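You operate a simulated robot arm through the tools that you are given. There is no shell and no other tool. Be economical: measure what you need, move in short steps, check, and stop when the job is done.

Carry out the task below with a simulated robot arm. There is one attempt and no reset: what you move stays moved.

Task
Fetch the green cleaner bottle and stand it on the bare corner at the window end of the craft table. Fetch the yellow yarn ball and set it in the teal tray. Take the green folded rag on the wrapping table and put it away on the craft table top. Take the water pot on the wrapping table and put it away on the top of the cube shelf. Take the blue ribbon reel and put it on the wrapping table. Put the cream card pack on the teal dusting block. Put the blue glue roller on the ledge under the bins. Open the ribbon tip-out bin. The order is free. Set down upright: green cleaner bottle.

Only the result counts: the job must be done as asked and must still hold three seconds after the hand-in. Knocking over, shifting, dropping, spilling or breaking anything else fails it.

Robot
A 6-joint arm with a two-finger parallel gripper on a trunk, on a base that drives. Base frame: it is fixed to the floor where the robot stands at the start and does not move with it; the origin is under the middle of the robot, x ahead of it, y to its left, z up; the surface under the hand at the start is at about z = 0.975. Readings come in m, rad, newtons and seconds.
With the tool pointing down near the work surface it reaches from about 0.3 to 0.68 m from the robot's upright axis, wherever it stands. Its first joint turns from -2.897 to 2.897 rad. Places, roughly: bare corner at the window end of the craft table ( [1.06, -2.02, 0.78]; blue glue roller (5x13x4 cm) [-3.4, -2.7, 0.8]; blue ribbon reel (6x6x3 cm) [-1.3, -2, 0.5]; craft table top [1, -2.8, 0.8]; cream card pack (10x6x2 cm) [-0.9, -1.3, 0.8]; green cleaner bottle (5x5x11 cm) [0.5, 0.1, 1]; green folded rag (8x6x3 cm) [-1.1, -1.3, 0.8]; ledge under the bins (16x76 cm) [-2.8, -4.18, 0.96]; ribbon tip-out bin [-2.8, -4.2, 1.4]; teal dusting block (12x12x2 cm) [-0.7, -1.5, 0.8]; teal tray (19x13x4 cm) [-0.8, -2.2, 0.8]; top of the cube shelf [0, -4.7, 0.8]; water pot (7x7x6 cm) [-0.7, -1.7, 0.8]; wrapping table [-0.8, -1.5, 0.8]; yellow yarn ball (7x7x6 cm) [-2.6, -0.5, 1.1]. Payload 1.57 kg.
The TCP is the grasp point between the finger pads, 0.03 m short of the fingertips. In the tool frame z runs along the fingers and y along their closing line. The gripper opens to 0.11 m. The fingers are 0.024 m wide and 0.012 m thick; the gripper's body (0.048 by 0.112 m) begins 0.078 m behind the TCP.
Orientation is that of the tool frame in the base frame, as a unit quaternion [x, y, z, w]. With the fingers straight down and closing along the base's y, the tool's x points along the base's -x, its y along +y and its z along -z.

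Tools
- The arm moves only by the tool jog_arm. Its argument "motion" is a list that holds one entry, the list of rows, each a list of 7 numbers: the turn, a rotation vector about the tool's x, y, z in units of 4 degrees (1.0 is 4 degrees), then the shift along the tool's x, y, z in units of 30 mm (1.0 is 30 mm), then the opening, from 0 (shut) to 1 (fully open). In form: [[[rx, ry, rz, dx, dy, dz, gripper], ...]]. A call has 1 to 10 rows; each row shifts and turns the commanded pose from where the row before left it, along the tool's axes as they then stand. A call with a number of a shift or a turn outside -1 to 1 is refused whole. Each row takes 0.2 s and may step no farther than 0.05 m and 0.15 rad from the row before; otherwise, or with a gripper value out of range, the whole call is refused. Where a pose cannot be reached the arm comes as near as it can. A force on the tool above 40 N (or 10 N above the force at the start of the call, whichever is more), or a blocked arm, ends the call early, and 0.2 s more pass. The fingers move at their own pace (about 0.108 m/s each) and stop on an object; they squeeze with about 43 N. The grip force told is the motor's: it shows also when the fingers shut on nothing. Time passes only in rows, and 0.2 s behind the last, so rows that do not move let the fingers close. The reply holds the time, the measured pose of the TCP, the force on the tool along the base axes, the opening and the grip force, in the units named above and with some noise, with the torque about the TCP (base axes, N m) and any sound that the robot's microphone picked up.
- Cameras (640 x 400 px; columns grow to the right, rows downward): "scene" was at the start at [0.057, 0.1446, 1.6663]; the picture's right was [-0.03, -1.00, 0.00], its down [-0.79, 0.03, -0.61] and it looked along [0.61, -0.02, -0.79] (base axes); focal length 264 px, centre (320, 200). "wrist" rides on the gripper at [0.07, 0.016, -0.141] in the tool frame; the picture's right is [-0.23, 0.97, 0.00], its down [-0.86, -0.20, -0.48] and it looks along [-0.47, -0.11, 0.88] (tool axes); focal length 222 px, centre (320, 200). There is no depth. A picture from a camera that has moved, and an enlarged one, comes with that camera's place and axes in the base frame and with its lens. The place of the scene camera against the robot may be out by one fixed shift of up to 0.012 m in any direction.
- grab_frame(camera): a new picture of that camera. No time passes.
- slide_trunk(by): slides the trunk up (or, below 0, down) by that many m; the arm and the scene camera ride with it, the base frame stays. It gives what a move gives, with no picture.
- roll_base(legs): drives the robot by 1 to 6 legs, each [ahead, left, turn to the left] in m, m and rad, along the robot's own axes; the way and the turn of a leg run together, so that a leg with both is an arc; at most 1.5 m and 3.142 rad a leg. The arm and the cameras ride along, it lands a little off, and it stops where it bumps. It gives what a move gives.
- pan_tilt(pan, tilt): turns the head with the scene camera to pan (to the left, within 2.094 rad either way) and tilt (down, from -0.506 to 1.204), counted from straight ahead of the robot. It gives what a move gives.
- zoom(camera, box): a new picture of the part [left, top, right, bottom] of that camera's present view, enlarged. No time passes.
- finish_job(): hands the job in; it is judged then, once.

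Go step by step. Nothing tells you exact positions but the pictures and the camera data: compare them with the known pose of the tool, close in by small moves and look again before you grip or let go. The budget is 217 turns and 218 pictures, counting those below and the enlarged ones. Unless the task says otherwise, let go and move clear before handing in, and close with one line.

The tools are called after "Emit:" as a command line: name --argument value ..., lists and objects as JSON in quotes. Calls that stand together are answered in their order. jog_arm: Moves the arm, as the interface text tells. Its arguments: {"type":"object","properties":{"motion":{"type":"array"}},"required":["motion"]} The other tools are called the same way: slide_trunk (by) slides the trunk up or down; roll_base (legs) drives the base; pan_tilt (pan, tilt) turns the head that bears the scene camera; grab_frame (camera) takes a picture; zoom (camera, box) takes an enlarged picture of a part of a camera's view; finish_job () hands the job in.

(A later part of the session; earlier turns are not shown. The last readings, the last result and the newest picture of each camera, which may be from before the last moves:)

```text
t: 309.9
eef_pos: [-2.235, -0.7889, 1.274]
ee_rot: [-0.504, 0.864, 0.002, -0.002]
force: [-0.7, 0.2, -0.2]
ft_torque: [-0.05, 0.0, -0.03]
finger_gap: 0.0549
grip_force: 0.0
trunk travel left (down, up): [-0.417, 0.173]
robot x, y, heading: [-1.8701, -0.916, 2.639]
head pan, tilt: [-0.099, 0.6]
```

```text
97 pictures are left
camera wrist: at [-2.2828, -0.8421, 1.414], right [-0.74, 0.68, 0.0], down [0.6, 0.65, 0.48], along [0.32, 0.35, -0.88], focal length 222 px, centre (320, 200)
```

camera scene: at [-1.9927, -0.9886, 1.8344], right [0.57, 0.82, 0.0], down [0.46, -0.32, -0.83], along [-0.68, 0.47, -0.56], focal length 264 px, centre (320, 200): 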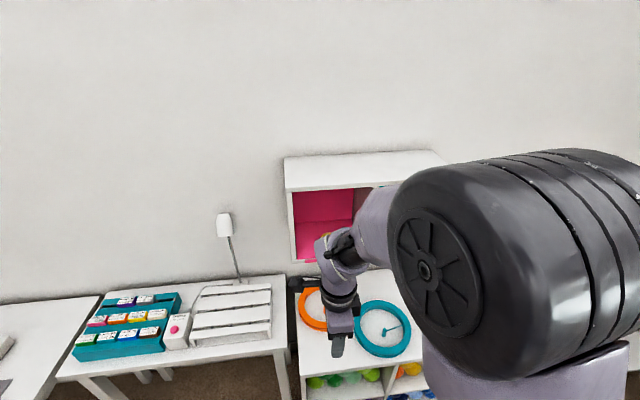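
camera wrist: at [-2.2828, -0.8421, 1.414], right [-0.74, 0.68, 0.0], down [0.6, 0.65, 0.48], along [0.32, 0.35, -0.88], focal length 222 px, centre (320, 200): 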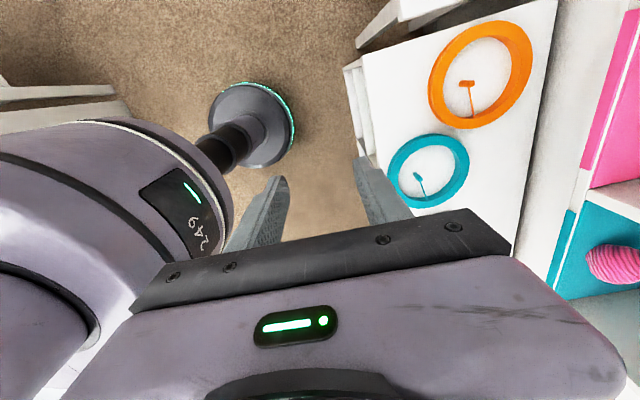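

Emit:
jog_arm --motion '[[[0, 0, 0, -1, 0, 0, 0.8], [0, 0, 0, -1, 0, 0, 0.8], [0, 0, 0, -1, 0, 0, 0.8], [0, 0, 0, -1, 0, 0, 0.8], [0, 0, 0, -1, 0, 0, 0.8], [0, 0, 0, -1, 0, 0, 0.8]]]'

Emit:
zoom --camera "scene" --box '[260, 130, 420, 290]'

Emit:
slide_trunk --by -0.3

Emit:
grab_frame --camera "scene"

```text
t: 311.3
eef_pos: [-2.1476, -0.6328, 1.2713]
ee_rot: [-0.504, 0.864, 0.001, -0.003]
force: [-0.5, -0.4, 0.2]
ft_torque: [-0.03, 0.04, 0.03]
finger_gap: 0.0879
grip_force: 0.1
trunk travel left (down, up): [-0.417, 0.173]
robot x, y, heading: [-1.87, -0.9156, 2.635]
head pan, tilt: [-0.099, 0.6]
```

```text
2.50 times, centred on (340, 210) of scene
camera zoom: at [-1.9922, -0.9876, 1.8345], right [0.57, 0.82, 0.0], down [0.46, -0.32, -0.83], along [-0.68, 0.47, -0.57], focal length 661 px, centre (270, 175)
```

zoom: 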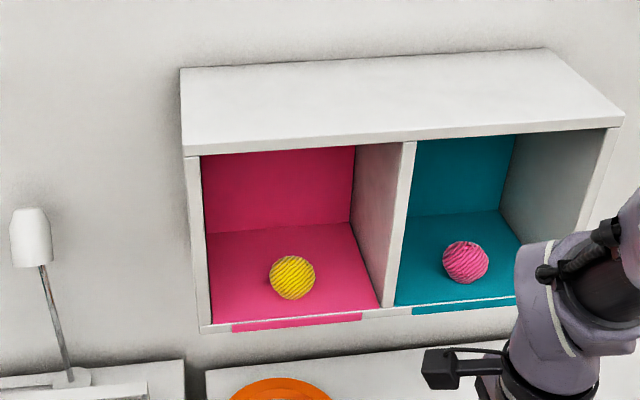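

```text
t: 314.3
eef_pos: [-2.1489, -0.6338, 0.9722]
ee_rot: [-0.504, 0.864, 0.002, -0.002]
force: [0.8, -0.2, -0.7]
ft_torque: [0.02, -0.01, 0.0]
finger_gap: 0.0882
grip_force: 0.2
trunk travel left (down, up): [-0.117, 0.473]
robot x, y, heading: [-1.8707, -0.9109, 2.631]
head pan, tilt: [-0.099, 0.6]
```

```text
95 pictures are left
camera scene: at [-1.9927, -0.9886, 1.5345], right [0.57, 0.82, 0.0], down [0.46, -0.32, -0.83], along [-0.68, 0.47, -0.56], focal length 264 px, centre (320, 200)
```

scene: 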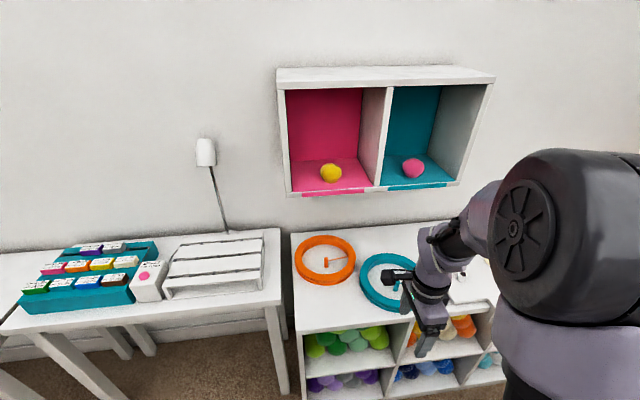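

Ball center triangulated at (-2.588,-0.537,1.13), 6 cm inside the cube's front. I raise the trunk a little, center the arm and turn the gripper to close sideways.

Emit:
slide_trunk --by 0.2

Emit:
jog_arm --motion '[[[0, 0, -1, 0.84, 0, 0, 0.85], [0, 0, -1, 0.84, 0, 0, 0.85], [0, 0, -1, 0.84, 0, 0, 0.85], [0, 0, -1, 0.84, 0, 0, 0.85], [0, 0, -1, 0.84, 0, 0, 0.85], [0, 0, -1, 0, 0, 0, 0.85], [0, 0, -1, 0, 0, 0, 0.85], [0, 0, -1, 0, 0, 0, 0.85], [0, 0, -1, 0, 0, 0, 0.85], [0, 0, -1, 0, 0, 0, 0.85]]]'

Emit:
jog_arm --motion '[[[0, 0, -1, 0, 0, 0, 0.85], [0, 0, -1, 0, 0, 0, 0.85], [0, 0, -1, 0, 0, 0, 0.85], [0, 0, -1, 0, 0, 0, 0.85], [0, 0, -1, 0, 0, 0, 0.85], [0, 0, -1, 0, 0, 0, 0.85], [0, 0, -1, 0, 0, 0, 0.85], [0, 0, -1, 0, 0, 0, 0.85], [0, 0, -1, 0, 0, 0, 0.85], [0, 0, -1, 0, 0, 0, 0.85]]]'

Emit:
jog_arm --motion '[[[0, 0, -1, 0, 0, 0, 0.85], [0, 0, -1, 0, 0, 0, 0.85], [0, 0, -0.4, 0, 0, 0, 0.85], [0, -1, 0, 0, 0, 0, 0.85], [0, -1, 0, 0, 0, 0, 0.85], [0, -1, 0, 0, 0, 0, 0.85], [0, -1, 0, 0, 0, 0, 0.85], [0, -1, 0, 0, 0, 0, 0.85], [0, -1, 0, 0, 0, 0, 0.85], [0, -1, 0, 0, 0, 0, 0.85]]]'

Emit:
grab_frame --camera "wrist"

Emit:
grab_frame --camera "scene"

```text
t: 316.5
eef_pos: [-2.1483, -0.6329, 1.1719]
ee_rot: [-0.504, 0.864, 0.002, -0.003]
force: [0.3, 0.4, -0.3]
ft_torque: [0.0, 0.02, -0.03]
finger_gap: 0.0878
grip_force: 0.0
trunk travel left (down, up): [-0.317, 0.273]
robot x, y, heading: [-1.872, -0.914, 2.64]
head pan, tilt: [-0.099, 0.6]
```

```text
t: 318.7
eef_pos: [-2.195, -0.7499, 1.1727]
ee_rot: [0.769, -0.64, -0.002, 0.002]
force: [-0.8, -0.7, 0.2]
ft_torque: [-0.02, 0.04, 0.01]
finger_gap: 0.0936
grip_force: 0.0
trunk travel left (down, up): [-0.317, 0.273]
robot x, y, heading: [-1.8762, -0.9175, 2.638]
head pan, tilt: [-0.099, 0.6]
```

```text
t: 320.9
eef_pos: [-2.1945, -0.7497, 1.1721]
ee_rot: [0.941, -0.338, -0.003, 0.002]
force: [0.5, -0.4, 0.2]
ft_torque: [-0.01, 0.01, 0.0]
finger_gap: 0.0934
grip_force: 0.1
trunk travel left (down, up): [-0.317, 0.273]
robot x, y, heading: [-1.8717, -0.9173, 2.636]
head pan, tilt: [-0.099, 0.6]
```

```text
t: 323.1
eef_pos: [-2.2102, -0.7389, 1.1786]
ee_rot: [0.943, -0.255, -0.205, -0.06]
force: [-0.5, -0.2, -0.4]
ft_torque: [0.0, -0.03, 0.01]
finger_gap: 0.0933
grip_force: 0.1
out of reach, approached as far as the arm can: row 9, 10
trunk travel left (down, up): [-0.317, 0.273]
robot x, y, heading: [-1.8672, -0.9117, 2.636]
head pan, tilt: [-0.099, 0.6]
```

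```text
94 pictures are left
camera wrist: at [-2.1127, -0.8161, 1.2765], right [-0.67, -0.74, 0.09], down [-0.4, 0.46, 0.79], along [-0.62, 0.5, -0.6], focal length 222 px, centre (320, 200)
```

wrist: 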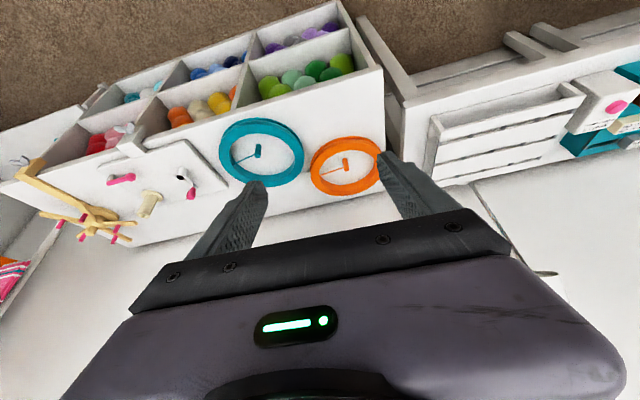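

```text
93 pictures are left
camera scene: at [-1.9926, -0.9887, 1.7344], right [0.57, 0.82, 0.0], down [0.46, -0.32, -0.83], along [-0.68, 0.47, -0.56], focal length 264 px, centre (320, 200)
```

scene: 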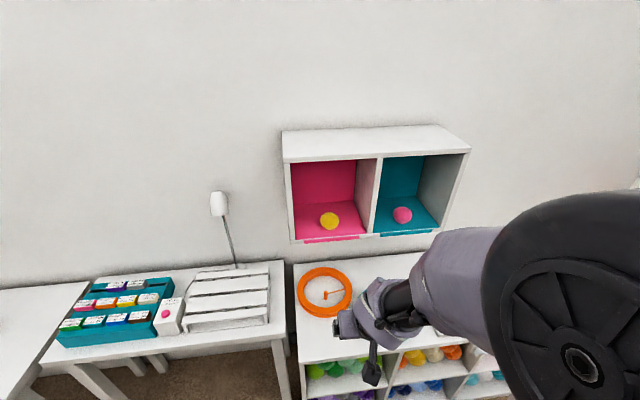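

Continue: pitch to 45° while advancing.

Emit:
jog_arm --motion '[[[0, -1, 0, -0.88, 0, 0.47, 0.85], [0, -1, 0, -0.85, 0, 0.52, 0.85], [0, -1, 0, -0.8, 0, 0.58, 0.85], [0, -1, 0, -0.77, 0, 0.63, 0.85], [0, -1, 0, -0.73, 0, 0.68, 0.85], [0, 0, 0, -0.71, 0, 0.71, 0.85], [0, 0, 0, -0.71, 0, 0.71, 0.85]]]'

Emit:
grab_frame --camera "wrist"

Emit:
grab_frame --camera "scene"

```text
t: 324.7
eef_pos: [-2.3687, -0.6491, 1.1694]
ee_rot: [0.903, -0.246, -0.334, -0.113]
force: [0.0, 0.6, -0.7]
ft_torque: [-0.02, -0.02, -0.01]
finger_gap: 0.0933
grip_force: 0.1
out of reach, approached as far as the arm can: row 1, 2, 5
trunk travel left (down, up): [-0.317, 0.273]
robot x, y, heading: [-1.8722, -0.9152, 2.637]
head pan, tilt: [-0.099, 0.6]
```

```text
92 pictures are left
camera wrist: at [-2.2531, -0.74, 1.2286], right [-0.65, -0.75, 0.11], down [-0.2, 0.31, 0.93], along [-0.73, 0.58, -0.35], focal length 222 px, centre (320, 200)
```

wrist: 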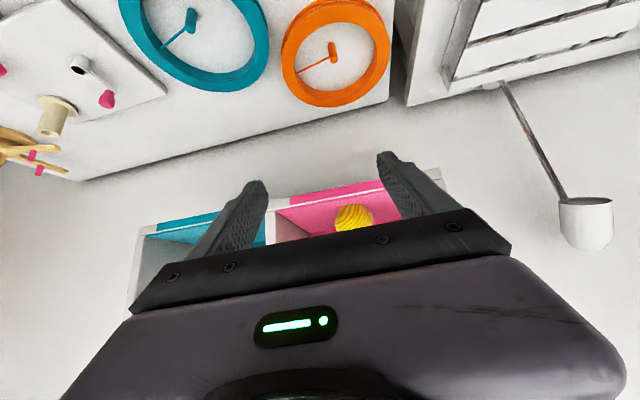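

```text
91 pictures are left
camera scene: at [-1.9939, -0.9884, 1.7343], right [0.57, 0.82, 0.0], down [0.47, -0.32, -0.82], along [-0.68, 0.47, -0.57], focal length 264 px, centre (320, 200)
```

scene: 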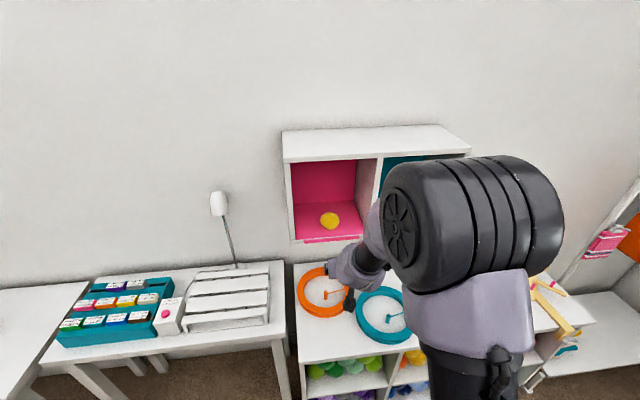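

Ball confirmed. Advance most of the way and check.

Emit:
jog_arm --motion '[[[0, 0, 0, -0.69, 0.09, 0.75, 0.9], [0, 0, 0, -0.69, 0.09, 0.75, 0.9], [0, 0, 0, -0.69, 0.09, 0.75, 0.9], [0, 0, 0, -0.69, 0.09, 0.75, 0.9], [0, 0, 0, -0.69, 0.09, 0.75, 0.9]]]'

Emit:
grab_frame --camera "wrist"

Emit:
zoom --camera "scene" --box '[260, 120, 420, 280]'

```text
t: 325.9
eef_pos: [-2.5044, -0.5796, 1.153]
ee_rot: [0.903, -0.245, -0.334, -0.112]
force: [-0.4, -0.1, 0.2]
ft_torque: [0.0, 0.02, 0.02]
finger_gap: 0.0991
grip_force: 0.1
trunk travel left (down, up): [-0.317, 0.273]
robot x, y, heading: [-1.8696, -0.9147, 2.639]
head pan, tilt: [-0.099, 0.6]
```

```text
90 pictures are left
camera wrist: at [-2.3892, -0.671, 1.2121], right [-0.65, -0.75, 0.11], down [-0.2, 0.31, 0.93], along [-0.73, 0.58, -0.35], focal length 222 px, centre (320, 200)
```

wrist: 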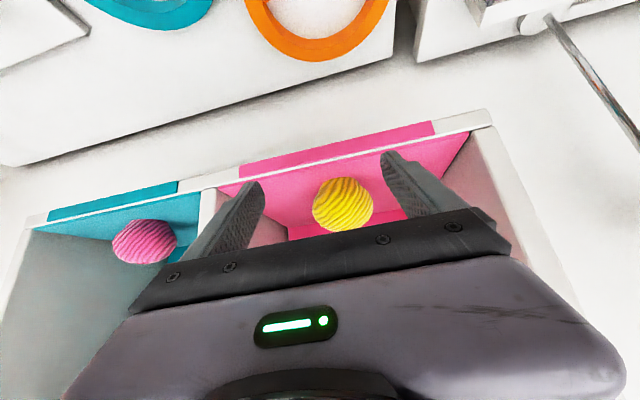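

```text
2.50 times, centred on (340, 200) of scene
camera zoom: at [-1.9939, -0.988, 1.7343], right [0.57, 0.82, 0.0], down [0.47, -0.32, -0.82], along [-0.68, 0.47, -0.57], focal length 661 px, centre (270, 200)
```

zoom: 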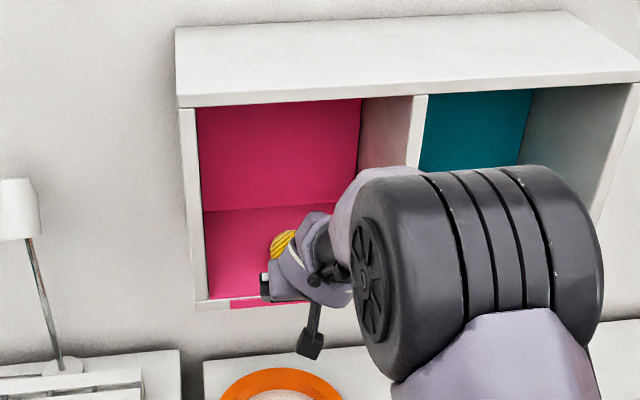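

Emit:
jog_arm --motion '[[[0, 0, 0, -0.69, 0.12, 0.76, 0.9], [0, 0, 0, -0.69, 0.12, 0.76, 0.9], [0, 0, 0, -0.69, 0.12, 0.76, 0.9], [0, 0, 0, 0, 0, 0, 0.5], [0, 0, 0, 0, 0, 0, 0.2], [0, 0, 0, 0, 0, 0, 0.2], [0, 0, 0, 0, 0, 0, 0.2]]]'

Emit:
grab_frame --camera "wrist"

```text
t: 327.5
eef_pos: [-2.5868, -0.5406, 1.1431]
ee_rot: [0.903, -0.244, -0.335, -0.112]
force: [-0.4, 0.6, -0.3]
ft_torque: [-0.02, -0.02, -0.02]
finger_gap: 0.0639
grip_force: 43.5
trunk travel left (down, up): [-0.317, 0.273]
robot x, y, heading: [-1.8738, -0.9156, 2.637]
head pan, tilt: [-0.099, 0.6]
```

```text
88 pictures are left
camera wrist: at [-2.4722, -0.6319, 1.2011], right [-0.65, -0.75, 0.11], down [-0.2, 0.31, 0.93], along [-0.73, 0.58, -0.35], focal length 222 px, centre (320, 200)
```

wrist: 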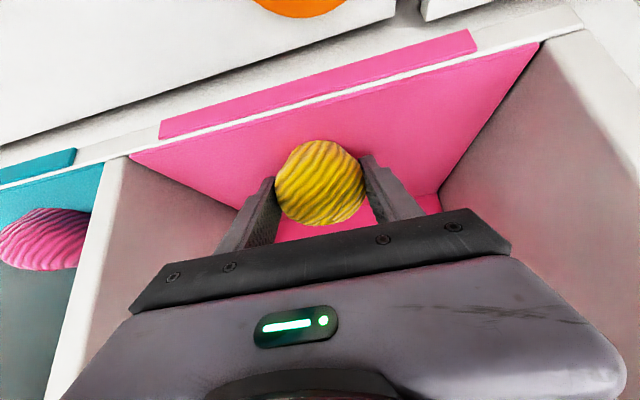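

Ball held. Lift slightly and draw it straight out, then straighten the hand.

Emit:
jog_arm --motion '[[[0, 0, 0, -0.66, 0, -0.75, 0.2], [0, 0, 0, 0.69, -0.1, -0.75, 0.2], [0, 0, 0, 0.69, -0.1, -0.75, 0.2], [0, 0, 0, 0.69, -0.1, -0.75, 0.2], [0, 0, 0, 0.69, -0.1, -0.75, 0.2], [0, 0, 0, 0.69, -0.1, -0.75, 0.2], [0, 0, 0, 0.69, -0.1, -0.75, 0.2], [0, 0, 0, 0.69, -0.1, -0.75, 0.2], [0, 0, 0, 0.69, -0.1, -0.75, 0.2]]]'

Emit:
jog_arm --motion '[[[0, 1, 0, 0.5, 0, -0.7, 0.2], [0, 1, 0, 0.3, 0, -0.4, 0.2], [0, 1, 0, 0.3, 0, -0.3, 0.2], [0, 1, 0, 0.3, 0, -0.3, 0.2], [0, 1, 0, 0.3, 0, -0.2, 0.2], [0, 1, 0, 0.3, 0, -0.2, 0.2], [0, 1, 0, 0.3, 0, -0.2, 0.2], [0, 1, 0, 0.3, 0, 0, 0.2], [0, 1, 0, 0.3, 0, 0, 0.2], [0, 1, 0, 0.3, 0, 0, 0.2]]]'

Emit:
grab_frame --camera "scene"

```text
t: 329.5
eef_pos: [-2.3671, -0.6503, 1.1996]
ee_rot: [0.903, -0.245, -0.335, -0.111]
force: [0.8, 0.4, 0.4]
ft_torque: [0.03, -0.02, 0.0]
finger_gap: 0.0636
grip_force: 43.4
trunk travel left (down, up): [-0.317, 0.273]
robot x, y, heading: [-1.8706, -0.9155, 2.634]
head pan, tilt: [-0.099, 0.6]
```

```text
t: 331.7
eef_pos: [-2.2791, -0.6924, 1.2109]
ee_rot: [0.959, -0.276, -0.035, -0.042]
force: [-0.3, 0.6, 0.0]
ft_torque: [0.03, -0.01, -0.02]
finger_gap: 0.0634
grip_force: 43.5
out of reach, approached as far as the arm can: row 2, 3, 4
trunk travel left (down, up): [-0.317, 0.273]
robot x, y, heading: [-1.8732, -0.9155, 2.638]
head pan, tilt: [-0.099, 0.6]
```

```text
87 pictures are left
camera scene: at [-1.9932, -0.9884, 1.7344], right [0.57, 0.82, 0.0], down [0.47, -0.32, -0.82], along [-0.68, 0.47, -0.57], focal length 264 px, centre (320, 200)
```

scene: 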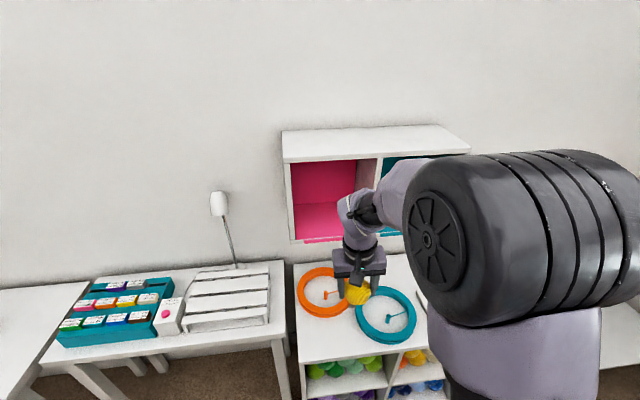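

The ball is out. I level the hand and drive around to the rear side of the wrapping tables, facing the tray.

Emit:
jog_arm --motion '[[[-0.45, 0.65, 0, 0.5, 0, 0, 0.2], [-0.45, 0.65, 0, 0.5, 0, 0, 0.2]]]'

Emit:
roll_base --legs '[[-0.12, 0, 0], [0, 1.4, 0], [-1.43, 0, 0], [0, 0, -1.57]]'

Emit:
pan_tilt --pan 0.1 --tilt 0.7

Emit:
grab_frame --camera "scene"

Emit:
grab_frame --camera "wrist"

```text
t: 332.3
eef_pos: [-2.2524, -0.7086, 1.2085]
ee_rot: [0.961, -0.276, -0.001, 0.0]
force: [-0.5, -0.1, -0.8]
ft_torque: [0.0, -0.05, -0.01]
finger_gap: 0.0634
grip_force: 42.5
trunk travel left (down, up): [-0.317, 0.273]
robot x, y, heading: [-1.8733, -0.9144, 2.632]
head pan, tilt: [-0.099, 0.6]
```

```text
t: 350.7
eef_pos: [-0.9661, -2.5058, 1.2086]
ee_rot: [-0.476, 0.879, 0.001, 0.0]
force: [0.3, 0.1, 0.1]
ft_torque: [0.02, 0.01, -0.02]
finger_gap: 0.0631
grip_force: 42.7
trunk travel left (down, up): [-0.317, 0.273]
robot x, y, heading: [-1.1784, -2.8847, 1.045]
head pan, tilt: [-0.099, 0.6]
```

```text
t: 351.4
eef_pos: [-0.9657, -2.5057, 1.2078]
ee_rot: [-0.476, 0.879, 0.0, 0.001]
force: [-0.6, -0.4, -0.4]
ft_torque: [0.02, -0.02, -0.02]
finger_gap: 0.0633
grip_force: 43.3
trunk travel left (down, up): [-0.317, 0.273]
robot x, y, heading: [-1.1825, -2.8789, 1.048]
head pan, tilt: [0.099, 0.7]
```

```text
86 pictures are left
camera scene: at [-1.2722, -2.7447, 1.7258], right [0.91, -0.41, 0.0], down [-0.27, -0.59, -0.77], along [0.32, 0.7, -0.64], focal length 264 px, centre (320, 200)
```

scene: 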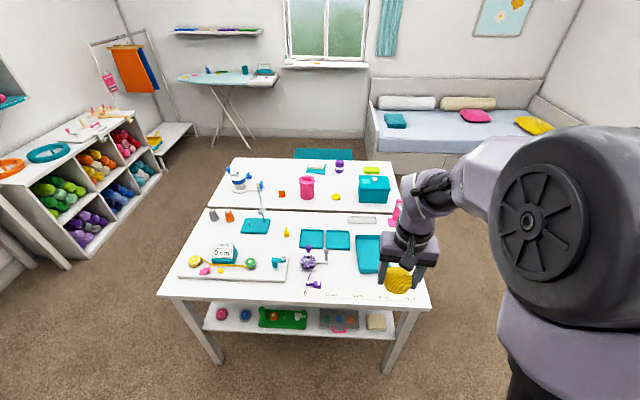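

```text
85 pictures are left
camera wrist: at [-1.0177, -2.5561, 1.3485], right [-0.69, 0.72, 0.0], down [0.63, 0.61, 0.48], along [0.35, 0.33, -0.88], focal length 222 px, centre (320, 200)
```

wrist: 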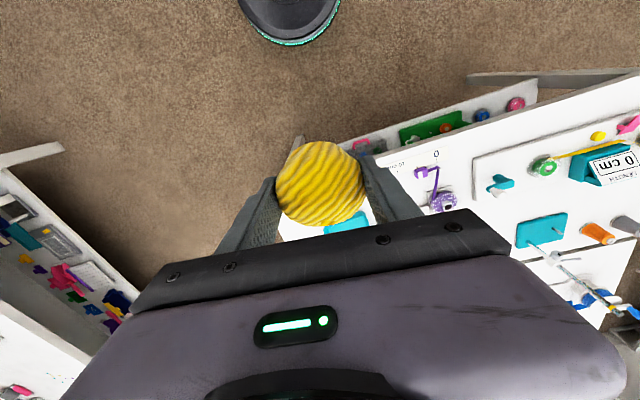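

The tray is ahead at about (-0.76,-2.165), and the blue reel is on the lower shelf below. I move closer, lower the trunk, and look.

Emit:
roll_base --legs '[[0.24, 0, 0.02]]'

Emit:
jog_arm --motion '[[[0, 0, 0, -0.9, 0, 0, 0.2], [0, 0, 0, -0.9, 0, 0, 0.2], [0, 0, 0, -0.9, 0, 0, 0.2], [0, 0, 0, -0.9, 0, 0, 0.2]]]'

Emit:
slide_trunk --by -0.22

Emit:
grab_frame --camera "scene"

Emit:
grab_frame --camera "wrist"

```text
t: 353.2
eef_pos: [-0.8573, -2.2925, 1.2084]
ee_rot: [-0.487, 0.874, 0.0, 0.0]
force: [-0.2, 1.0, -0.3]
ft_torque: [-0.01, 0.0, -0.02]
finger_gap: 0.0631
grip_force: 43.0
trunk travel left (down, up): [-0.317, 0.273]
robot x, y, heading: [-1.0636, -2.674, 1.075]
head pan, tilt: [0.099, 0.7]
```

```text
t: 354.2
eef_pos: [-0.7988, -2.201, 1.2081]
ee_rot: [-0.487, 0.874, 0.0, 0.0]
force: [-0.4, 0.0, -0.1]
ft_torque: [-0.03, 0.01, -0.03]
finger_gap: 0.0632
grip_force: 43.2
trunk travel left (down, up): [-0.317, 0.273]
robot x, y, heading: [-1.0593, -2.6757, 1.069]
head pan, tilt: [0.099, 0.7]
```

```text
t: 356.5
eef_pos: [-0.7999, -2.2006, 0.988]
ee_rot: [-0.486, 0.874, 0.0, 0.0]
force: [-0.2, 1.1, -0.5]
ft_torque: [0.0, -0.01, 0.0]
finger_gap: 0.0629
grip_force: 43.1
trunk travel left (down, up): [-0.097, 0.493]
robot x, y, heading: [-1.0587, -2.6742, 1.068]
head pan, tilt: [0.099, 0.7]
```

```text
84 pictures are left
camera scene: at [-1.158, -2.5389, 1.5059], right [0.92, -0.39, 0.0], down [-0.25, -0.59, -0.76], along [0.3, 0.7, -0.64], focal length 264 px, centre (320, 200)
```

scene: 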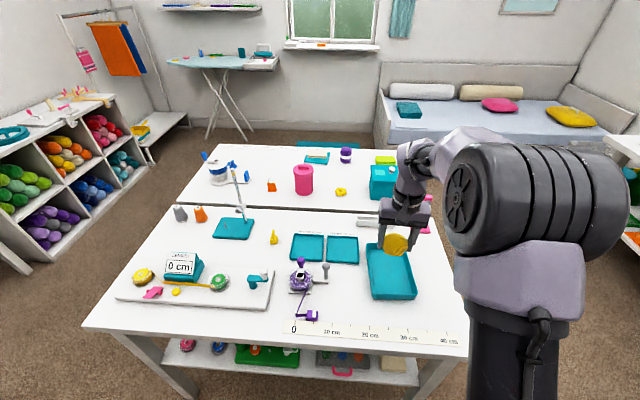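

```text
83 pictures are left
camera wrist: at [-0.8506, -2.2527, 1.1296], right [-0.71, 0.71, 0.0], down [0.62, 0.62, 0.48], along [0.34, 0.34, -0.88], focal length 222 px, centre (320, 200)
```

wrist: 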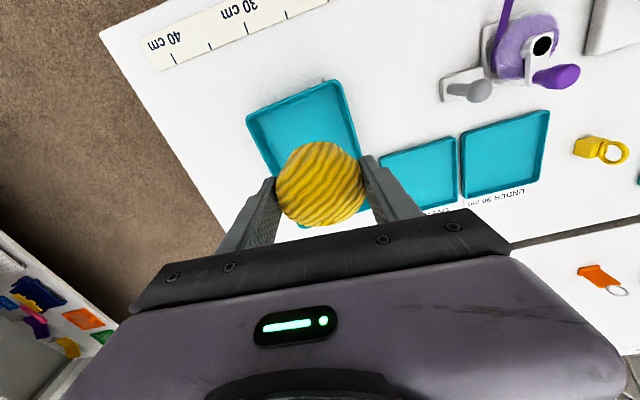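

Center offset computed (3.6 cm ahead, 1.8 cm right). I adjust and lower.

Emit:
jog_arm --motion '[[[0, 0, 0, -0.61, -0.27, 0, 0.2], [0, 0, 0, -0.61, -0.27, 0, 0.2], [0, 0, 0, 0, 0, 0.9, 0.2], [0, 0, 0, 0, 0, 0.9, 0.2], [0, 0, 0, 0, 0, 0.6, 0.2]]]'

Emit:
grab_frame --camera "scene"

Emit:
grab_frame --camera "wrist"

```text
t: 357.7
eef_pos: [-0.7662, -2.1774, 0.9183]
ee_rot: [-0.486, 0.874, 0.001, 0.0]
force: [-0.2, 0.1, 0.4]
ft_torque: [0.0, 0.04, -0.01]
finger_gap: 0.0631
grip_force: 43.2
trunk travel left (down, up): [-0.097, 0.493]
robot x, y, heading: [-1.0639, -2.6771, 1.072]
head pan, tilt: [0.099, 0.7]
```

```text
82 pictures are left
camera scene: at [-1.1579, -2.5387, 1.5058], right [0.92, -0.39, 0.0], down [-0.25, -0.59, -0.76], along [0.3, 0.7, -0.64], focal length 264 px, centre (320, 200)
```

scene: 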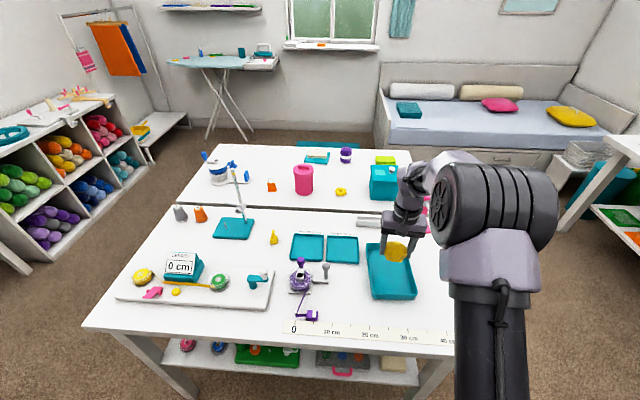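

```text
81 pictures are left
camera wrist: at [-0.8173, -2.23, 1.0583], right [-0.71, 0.71, 0.0], down [0.62, 0.62, 0.48], along [0.34, 0.34, -0.88], focal length 222 px, centre (320, 200)
```

wrist: 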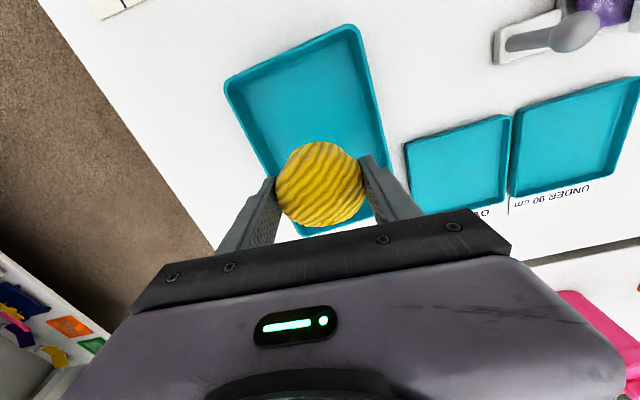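

Centered. Lower into the tray and release gently.

Emit:
jog_arm --motion '[[[0, 0, 0, 0, 0, 0.9, 0.2], [0, 0, 0, 0, 0, 0.8, 0.2], [0, 0, 0, 0, 0, 0.3, 0.2], [0, 0, 0, 0, 0, 0.15, 0.2]]]'

Emit:
zoom --camera "scene" --box '[340, 200, 460, 310]'

```text
t: 358.7
eef_pos: [-0.7663, -2.1802, 0.8548]
ee_rot: [-0.486, 0.874, 0.001, 0.001]
force: [-1.5, -0.5, 12.5]
ft_torque: [-0.01, 0.07, -0.03]
finger_gap: 0.063
grip_force: 42.9
trunk travel left (down, up): [-0.097, 0.493]
robot x, y, heading: [-1.0616, -2.6759, 1.072]
head pan, tilt: [0.099, 0.7]
```

```text
3.64 times, centred on (400, 255) of scene
camera zoom: at [-1.1586, -2.5398, 1.506], right [0.92, -0.39, 0.0], down [-0.25, -0.59, -0.77], along [0.3, 0.7, -0.64], focal length 961 px, centre (29, 0)
```

zoom: 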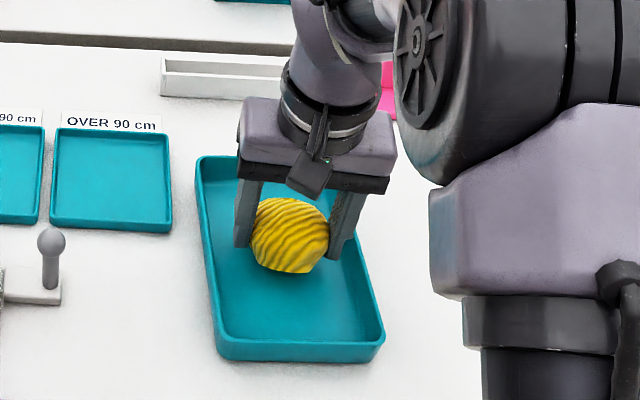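

Emit:
jog_arm --motion '[[[0, 0, 0, 0, 0, -0.05, 0.2], [0, 0, 0, 0, 0, 0, 0.68], [0, 0, 0, 0, 0, 0, 0.68], [0, 0, 0, 0, 0, -0.8, 0.68], [0, 0, 0, 0, 0, -1, 0.68], [0, 0, 0, 0, 0, -1, 0.68], [0, 0, 0, 0, 0, -1, 0.68], [0, 0, 0, 0, 0, -1, 0.68]]]'

Emit:
grab_frame --camera "scene"

```text
t: 360.5
eef_pos: [-0.7674, -2.1792, 0.9988]
ee_rot: [-0.487, 0.874, 0.001, 0.0]
force: [-0.3, -0.5, 0.2]
ft_torque: [0.01, 0.0, 0.01]
finger_gap: 0.0747
grip_force: 0.1
trunk travel left (down, up): [-0.097, 0.493]
robot x, y, heading: [-1.057, -2.6746, 1.071]
head pan, tilt: [0.099, 0.7]
```

```text
79 pictures are left
camera scene: at [-1.1581, -2.5391, 1.5058], right [0.92, -0.39, 0.0], down [-0.25, -0.59, -0.77], along [0.3, 0.7, -0.64], focal length 264 px, centre (320, 200)
```

scene: 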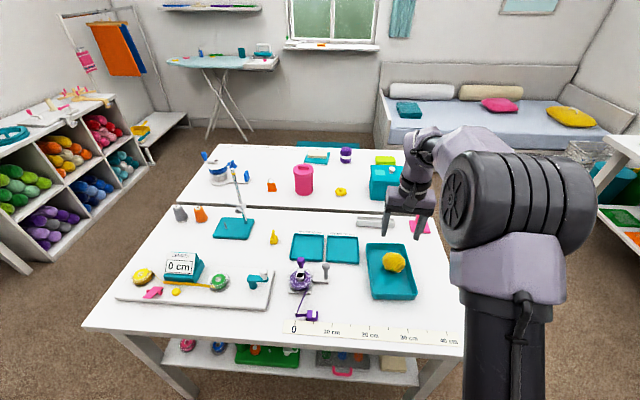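

The ball rests in the tray. Next the reel on the lower shelf: I retract, back off and shift left to look under the table.

Emit:
jog_arm --motion '[[[0, 0, 0, 1, 0, -0.5, 0.7], [0, 0, 0, 1, 0, 0, 0.7], [0, 0, 0, 1, 0, 0, 0.7], [0, 0, 0, 1, 0, 0, 0.7], [0, 0, 0, 1, 0, 0, 0.7]]]'

Emit:
roll_base --legs '[[-0.32, 0, 0], [0, 0.6, 0]]'

Emit:
pan_tilt --pan -0.05 --tilt 0.85

Emit:
grab_frame --camera "scene"

Emit:
grab_frame --camera "wrist"

```text
t: 361.7
eef_pos: [-0.8471, -2.3068, 1.0134]
ee_rot: [-0.485, 0.874, 0.0, 0.001]
force: [-0.3, -0.5, 0.5]
ft_torque: [0.04, 0.01, 0.0]
finger_gap: 0.077
grip_force: 0.0
trunk travel left (down, up): [-0.097, 0.493]
robot x, y, heading: [-1.0588, -2.6753, 1.069]
head pan, tilt: [0.099, 0.7]
```

```text
t: 366.8
eef_pos: [-1.5266, -2.2939, 1.013]
ee_rot: [-0.49, 0.872, 0.001, 0.001]
force: [-0.1, 0.0, -0.3]
ft_torque: [0.01, 0.0, 0.0]
finger_gap: 0.0768
grip_force: 0.1
trunk travel left (down, up): [-0.097, 0.493]
robot x, y, heading: [-1.7353, -2.6616, 1.075]
head pan, tilt: [0.099, 0.7]
```

```text
t: 367.5
eef_pos: [-1.5258, -2.2946, 1.0127]
ee_rot: [-0.49, 0.872, 0.0, 0.001]
force: [-0.2, 0.2, 0.0]
ft_torque: [-0.01, 0.01, 0.01]
finger_gap: 0.0768
grip_force: 0.0
trunk travel left (down, up): [-0.097, 0.493]
robot x, y, heading: [-1.7366, -2.664, 1.08]
head pan, tilt: [-0.051, 0.85]
```

```text
78 pictures are left
camera scene: at [-1.8277, -2.5411, 1.4936], right [0.86, -0.52, 0.0], down [-0.39, -0.64, -0.66], along [0.34, 0.57, -0.75], focal length 264 px, centre (320, 200)
```

scene: 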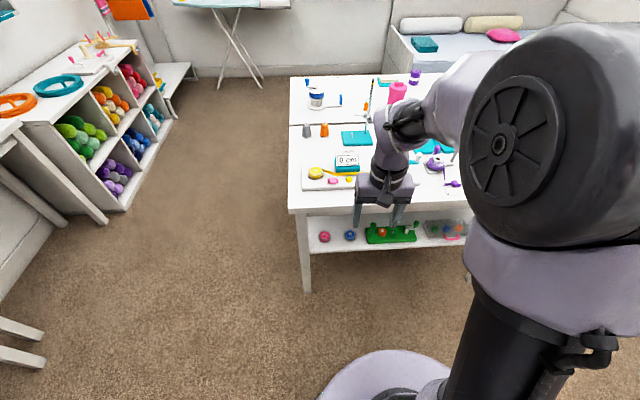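

```text
77 pictures are left
camera wrist: at [-1.5762, -2.346, 1.1531], right [-0.71, 0.7, 0.0], down [0.61, 0.63, 0.48], along [0.34, 0.34, -0.88], focal length 222 px, centre (320, 200)
```

wrist: 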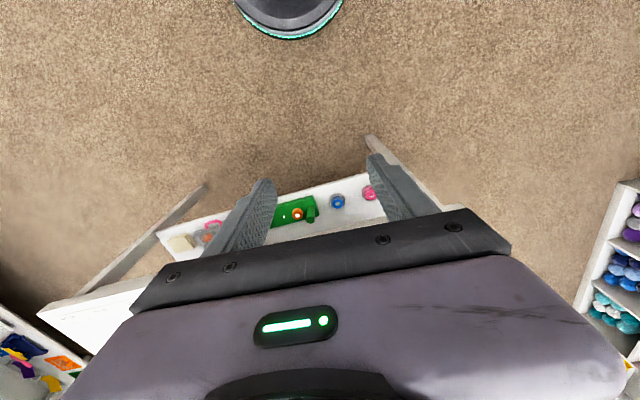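

Best estimate for the reel: (-1.347,-2.02), z≈0.455, ~11 cm inside the table edge. I'll reach in with the hand pitched 45°. First back off, extend, lower the trunk and pitch.

Emit:
roll_base --legs '[[-0.15, -0.025, 0]]'

Emit:
jog_arm --motion '[[[0, 0, 0, -1, 0, 0, 0.7], [0, 0, 0, -1, 0, 0, 0.7], [0, 0, 0, -1, 0, 0, 0.7], [0, 0, 0, -1, 0, 0, 0.7], [0, 0, 0, -0.7, 0, 0, 0.7]]]'

Emit:
slide_trunk --by -0.09

Emit:
jog_arm --motion '[[[0, -1, 0, 0, 0, 0, 0.75], [0, -1, 0, 0, 0, 0, 0.75], [0, -1, 0, 0, 0, 0, 0.75], [0, -1, 0, 0, 0, 0, 0.75], [0, -1, 0, 0, 0, 0, 0.75], [0, -1, 0, 0, 0, 0, 0.75], [0, -1, 0, 0, 0, 0, 0.75], [0, -1, 0, 0, 0, 0, 0.75], [0, -1, 0, 0, 0, 0, 0.75], [0, -1, 0, 0, 0, 0, 0.75]]]'

Emit:
grab_frame --camera "wrist"

Emit:
grab_frame --camera "scene"

```text
t: 368.9
eef_pos: [-1.5755, -2.4399, 1.0131]
ee_rot: [-0.49, 0.871, 0.0, 0.001]
force: [0.0, -0.6, -0.7]
ft_torque: [0.02, 0.02, 0.0]
finger_gap: 0.077
grip_force: 0.0
trunk travel left (down, up): [-0.097, 0.493]
robot x, y, heading: [-1.7901, -2.8066, 1.076]
head pan, tilt: [-0.051, 0.85]
```

```text
t: 370.1
eef_pos: [-1.5023, -2.3192, 1.0141]
ee_rot: [-0.491, 0.871, 0.0, 0.0]
force: [0.0, -0.9, 0.3]
ft_torque: [0.01, 0.0, 0.0]
finger_gap: 0.0769
grip_force: 0.0
trunk travel left (down, up): [-0.097, 0.493]
robot x, y, heading: [-1.788, -2.8073, 1.079]
head pan, tilt: [-0.051, 0.85]
```

```text
t: 371.4
eef_pos: [-1.5036, -2.3209, 0.924]
ee_rot: [-0.49, 0.872, 0.001, 0.001]
force: [-0.7, -0.8, -0.1]
ft_torque: [-0.02, -0.04, -0.02]
finger_gap: 0.077
grip_force: 0.0
trunk travel left (down, up): [-0.007, 0.583]
robot x, y, heading: [-1.7841, -2.8122, 1.083]
head pan, tilt: [-0.051, 0.85]
```

```text
t: 373.6
eef_pos: [-1.4985, -2.3212, 0.9252]
ee_rot: [-0.461, 0.826, 0.151, 0.285]
force: [0.2, -0.1, 0.0]
ft_torque: [-0.01, 0.01, -0.02]
finger_gap: 0.0825
grip_force: 0.0
out of reach, approached as far as the arm can: row 10
trunk travel left (down, up): [-0.007, 0.583]
robot x, y, heading: [-1.7873, -2.8092, 1.078]
head pan, tilt: [-0.051, 0.85]
```

```text
76 pictures are left
camera wrist: at [-1.5877, -2.4334, 0.9931], right [-0.73, 0.67, 0.13], down [0.36, 0.23, 0.9], along [0.57, 0.71, -0.41], focal length 222 px, centre (320, 200)
```

wrist: 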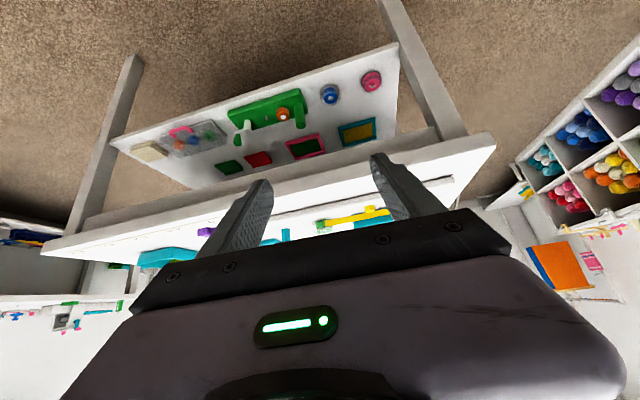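

```text
75 pictures are left
camera scene: at [-1.8766, -2.6859, 1.4035], right [0.86, -0.52, 0.0], down [-0.39, -0.64, -0.66], along [0.34, 0.57, -0.75], focal length 264 px, centre (320, 200)
```

scene: 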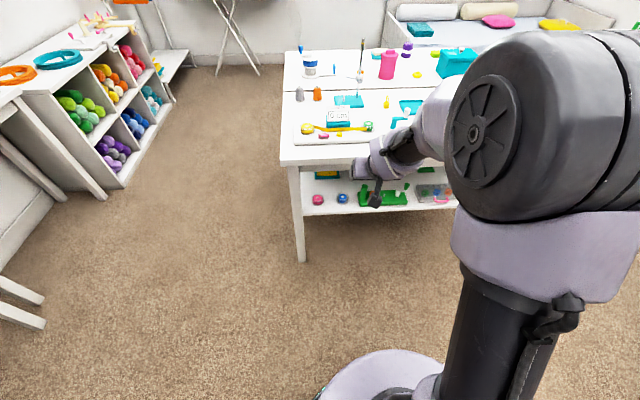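

The view under the table is clear; reel confirmed at about (-1.35,-2.024). I lower in front of the table.

Emit:
jog_arm --motion '[[[0, 0, 0, 0.6, 0, 0.77, 0.75], [0, 0, 0, 0.6, 0, 0.77, 0.75], [0, 0, 0, 0.6, 0, 0.77, 0.75], [0, 0, 0, 0.6, 0, 0.77, 0.75], [0, 0, 0, 0.6, 0, 0.77, 0.75], [0, 0, 0, 0.6, 0, 0.77, 0.75], [0, 0, 0, 0.6, 0, 0.77, 0.75], [0, 0, 0, 0.6, 0, 0.77, 0.75], [0, 0, 0, 0.6, 0, 0.77, 0.75], [0, 0, 0, 0.6, 0, 0.77, 0.75]]]'

Emit:
grab_frame --camera "wrist"

Emit:
grab_frame --camera "scene"

```text
t: 375.8
eef_pos: [-1.4926, -2.313, 0.6328]
ee_rot: [-0.461, 0.818, 0.169, 0.298]
force: [-0.2, 1.2, 0.6]
ft_torque: [0.02, -0.02, 0.0]
finger_gap: 0.0826
grip_force: 0.0
trunk travel left (down, up): [-0.007, 0.583]
robot x, y, heading: [-1.7844, -2.8081, 1.079]
head pan, tilt: [-0.051, 0.85]
```

```text
74 pictures are left
camera wrist: at [-1.5807, -2.4281, 0.6953], right [-0.74, 0.65, 0.15], down [0.35, 0.19, 0.92], along [0.57, 0.73, -0.37], focal length 222 px, centre (320, 200)
```

wrist: 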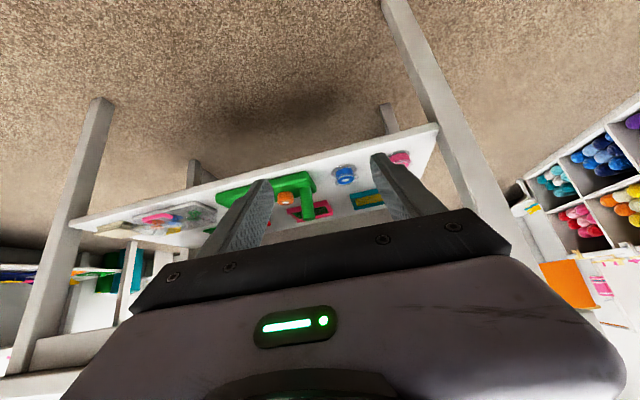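

```text
73 pictures are left
camera scene: at [-1.8766, -2.6859, 1.4035], right [0.86, -0.52, 0.0], down [-0.39, -0.64, -0.66], along [0.34, 0.57, -0.75], focal length 264 px, centre (320, 200)
```

scene: 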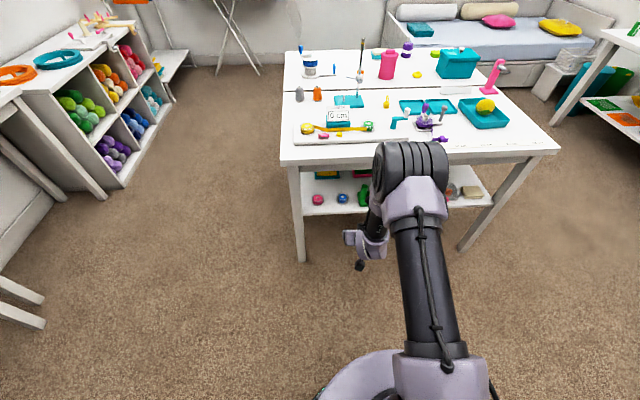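

Reel triangulated at (-1.354,-2.035,0.464). I lower to shelf level in front, then drive in by 15 cm.

Emit:
jog_arm --motion '[[[0, 0, 0, 0.64, 0, 0.77, 0.74], [0, 0, 0, 0.64, 0, 0.77, 0.74], [0, 0, 0, 0.64, 0, 0.77, 0.74], [0, 0, 0, 0.64, 0, 0.77, 0.74]]]'

Emit:
roll_base --legs '[[0.14, 0.01, 0]]'

Emit:
grab_frame --camera "wrist"

Emit:
grab_frame --camera "scene"

```text
t: 376.8
eef_pos: [-1.494, -2.3114, 0.512]
ee_rot: [-0.461, 0.818, 0.168, 0.298]
force: [0.1, -0.2, 0.6]
ft_torque: [0.0, 0.04, -0.04]
finger_gap: 0.0814
grip_force: 0.1
trunk travel left (down, up): [-0.007, 0.583]
robot x, y, heading: [-1.7858, -2.8083, 1.079]
head pan, tilt: [-0.051, 0.85]
```

```text
t: 378.1
eef_pos: [-1.437, -2.1858, 0.5131]
ee_rot: [-0.461, 0.819, 0.169, 0.298]
force: [0.7, -0.3, -0.8]
ft_torque: [-0.01, 0.03, -0.01]
finger_gap: 0.0814
grip_force: 0.1
trunk travel left (down, up): [-0.007, 0.583]
robot x, y, heading: [-1.7292, -2.6833, 1.078]
head pan, tilt: [-0.051, 0.85]
```

```text
72 pictures are left
camera wrist: at [-1.5253, -2.3009, 0.5751], right [-0.74, 0.65, 0.15], down [0.35, 0.19, 0.92], along [0.57, 0.73, -0.37], focal length 222 px, centre (320, 200)
```

wrist: 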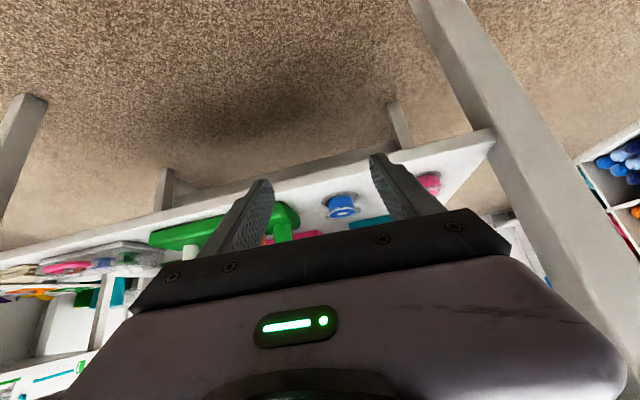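

```text
71 pictures are left
camera scene: at [-1.8202, -2.5598, 1.4035], right [0.86, -0.52, 0.0], down [-0.39, -0.64, -0.66], along [0.34, 0.57, -0.75], focal length 264 px, centre (320, 200)
```

scene: 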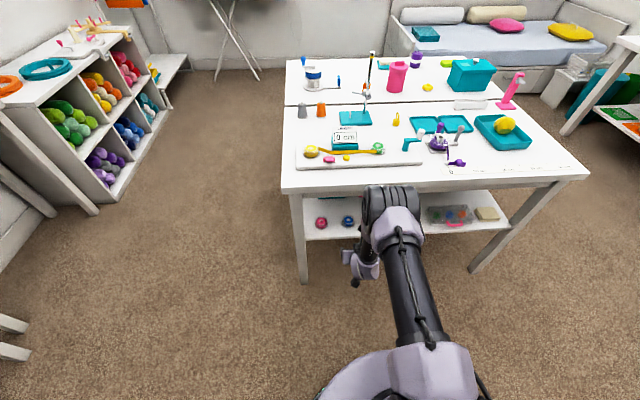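

Emit:
jog_arm --motion '[[[0, 0, 0, -0.68, 0.054, 0.815, 0.75], [0, 0, 0, -0.68, 0.054, 0.815, 0.75], [0, 0, 0, -0.68, 0.054, 0.815, 0.75]]]'

Emit:
grab_frame --camera "wrist"

Emit:
zoom --camera "scene" --box '[290, 180, 430, 300]'

```text
t: 378.9
eef_pos: [-1.3912, -2.1038, 0.4955]
ee_rot: [-0.462, 0.818, 0.168, 0.298]
force: [-0.4, -0.1, 0.5]
ft_torque: [-0.03, 0.01, 0.06]
finger_gap: 0.0825
grip_force: 0.1
trunk travel left (down, up): [-0.007, 0.583]
robot x, y, heading: [-1.7315, -2.6834, 1.076]
head pan, tilt: [-0.051, 0.85]
```

```text
70 pictures are left
camera wrist: at [-1.4805, -2.2187, 0.5578], right [-0.74, 0.65, 0.15], down [0.35, 0.19, 0.92], along [0.57, 0.73, -0.37], focal length 222 px, centre (320, 200)
```

wrist: 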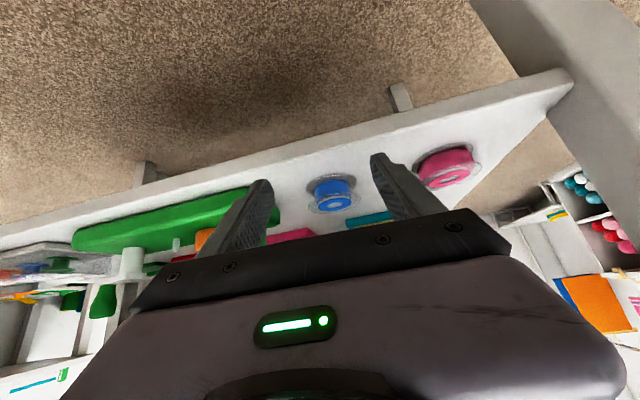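

```text
3.33 times, centred on (360, 240) of scene
camera zoom: at [-1.8202, -2.5597, 1.4035], right [0.86, -0.52, 0.0], down [-0.39, -0.64, -0.66], along [0.34, 0.57, -0.75], focal length 881 px, centre (187, 67)
```

zoom: 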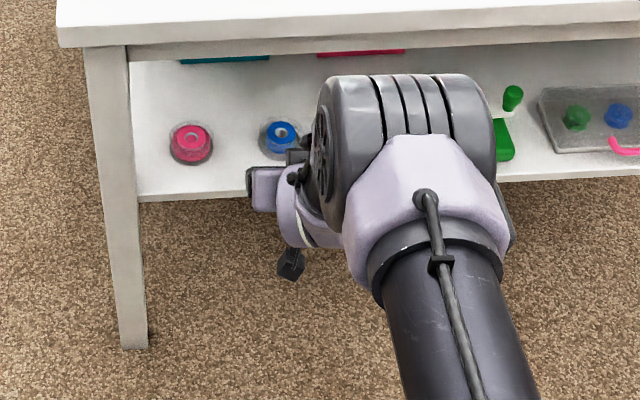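

Emit:
jog_arm --motion '[[[0, 0, 0, -0.78, 0.065, 0.93, 0.75], [0, 0, 0, -0.78, 0.065, 0.93, 0.75]]]'

Emit:
grab_frame --camera "wrist"

```text
t: 379.5
eef_pos: [-1.365, -2.0437, 0.485]
ee_rot: [-0.463, 0.817, 0.174, 0.295]
force: [0.3, -0.3, -0.4]
ft_torque: [-0.03, 0.0, -0.03]
finger_gap: 0.0824
grip_force: 0.0
out of reach, approached as far as the arm can: row 2
trunk travel left (down, up): [-0.007, 0.583]
robot x, y, heading: [-1.7298, -2.6817, 1.081]
head pan, tilt: [-0.051, 0.85]
```

```text
68 pictures are left
camera wrist: at [-1.4524, -2.1604, 0.5475], right [-0.75, 0.64, 0.16], down [0.36, 0.19, 0.91], along [0.56, 0.74, -0.37], focal length 222 px, centre (320, 200)
```

wrist: 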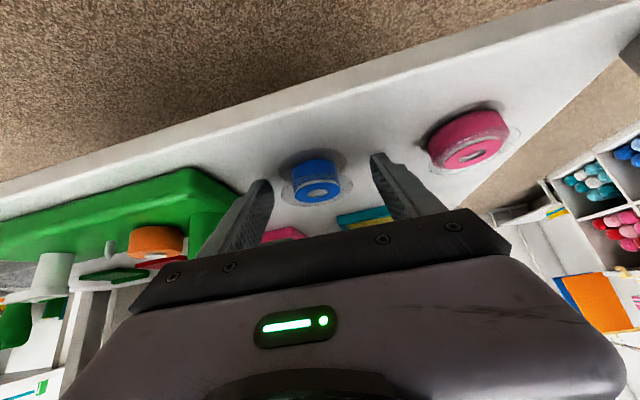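

Emit:
roll_base --legs '[[0.012, 0, 0]]'

Emit:
jog_arm --motion '[[[0, 0, 0, 0.08, 0, 0.1, 0.75], [0, 0, 0, 0, 0, 0, 0.4], [0, 0, 0, 0, 0, 0, 0], [0, 0, 0, 0, 0, 0, 0], [0, 0, 0, 0, 0, 0, 0]]]'

Emit:
grab_frame --camera "wrist"

```text
t: 380.2
eef_pos: [-1.3598, -2.0331, 0.484]
ee_rot: [-0.463, 0.818, 0.174, 0.294]
force: [0.4, 0.4, 0.6]
ft_torque: [0.0, 0.0, -0.01]
finger_gap: 0.0826
grip_force: 0.0
trunk travel left (down, up): [-0.007, 0.583]
robot x, y, heading: [-1.7242, -2.6723, 1.078]
head pan, tilt: [-0.051, 0.85]
```

```text
t: 381.4
eef_pos: [-1.3599, -2.0326, 0.4816]
ee_rot: [-0.462, 0.818, 0.174, 0.296]
force: [-2.5, 1.9, 5.3]
ft_torque: [0.0, -0.02, 0.05]
finger_gap: 0.0548
grip_force: 43.5
trunk travel left (down, up): [-0.007, 0.583]
robot x, y, heading: [-1.7236, -2.6722, 1.084]
head pan, tilt: [-0.051, 0.85]
```

```text
67 pictures are left
camera wrist: at [-1.4466, -2.1499, 0.5437], right [-0.75, 0.64, 0.16], down [0.36, 0.19, 0.91], along [0.56, 0.74, -0.37], focal length 222 px, centre (320, 200)
```

wrist: 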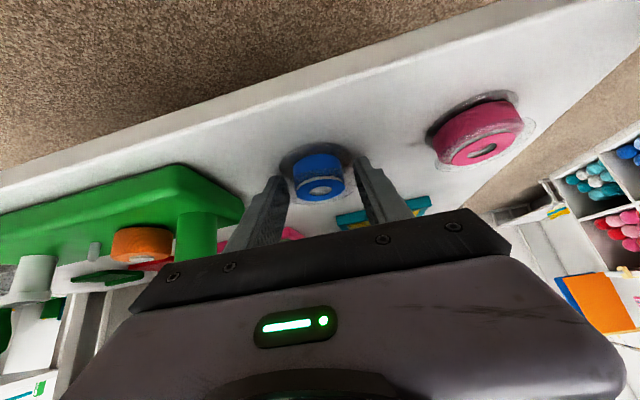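

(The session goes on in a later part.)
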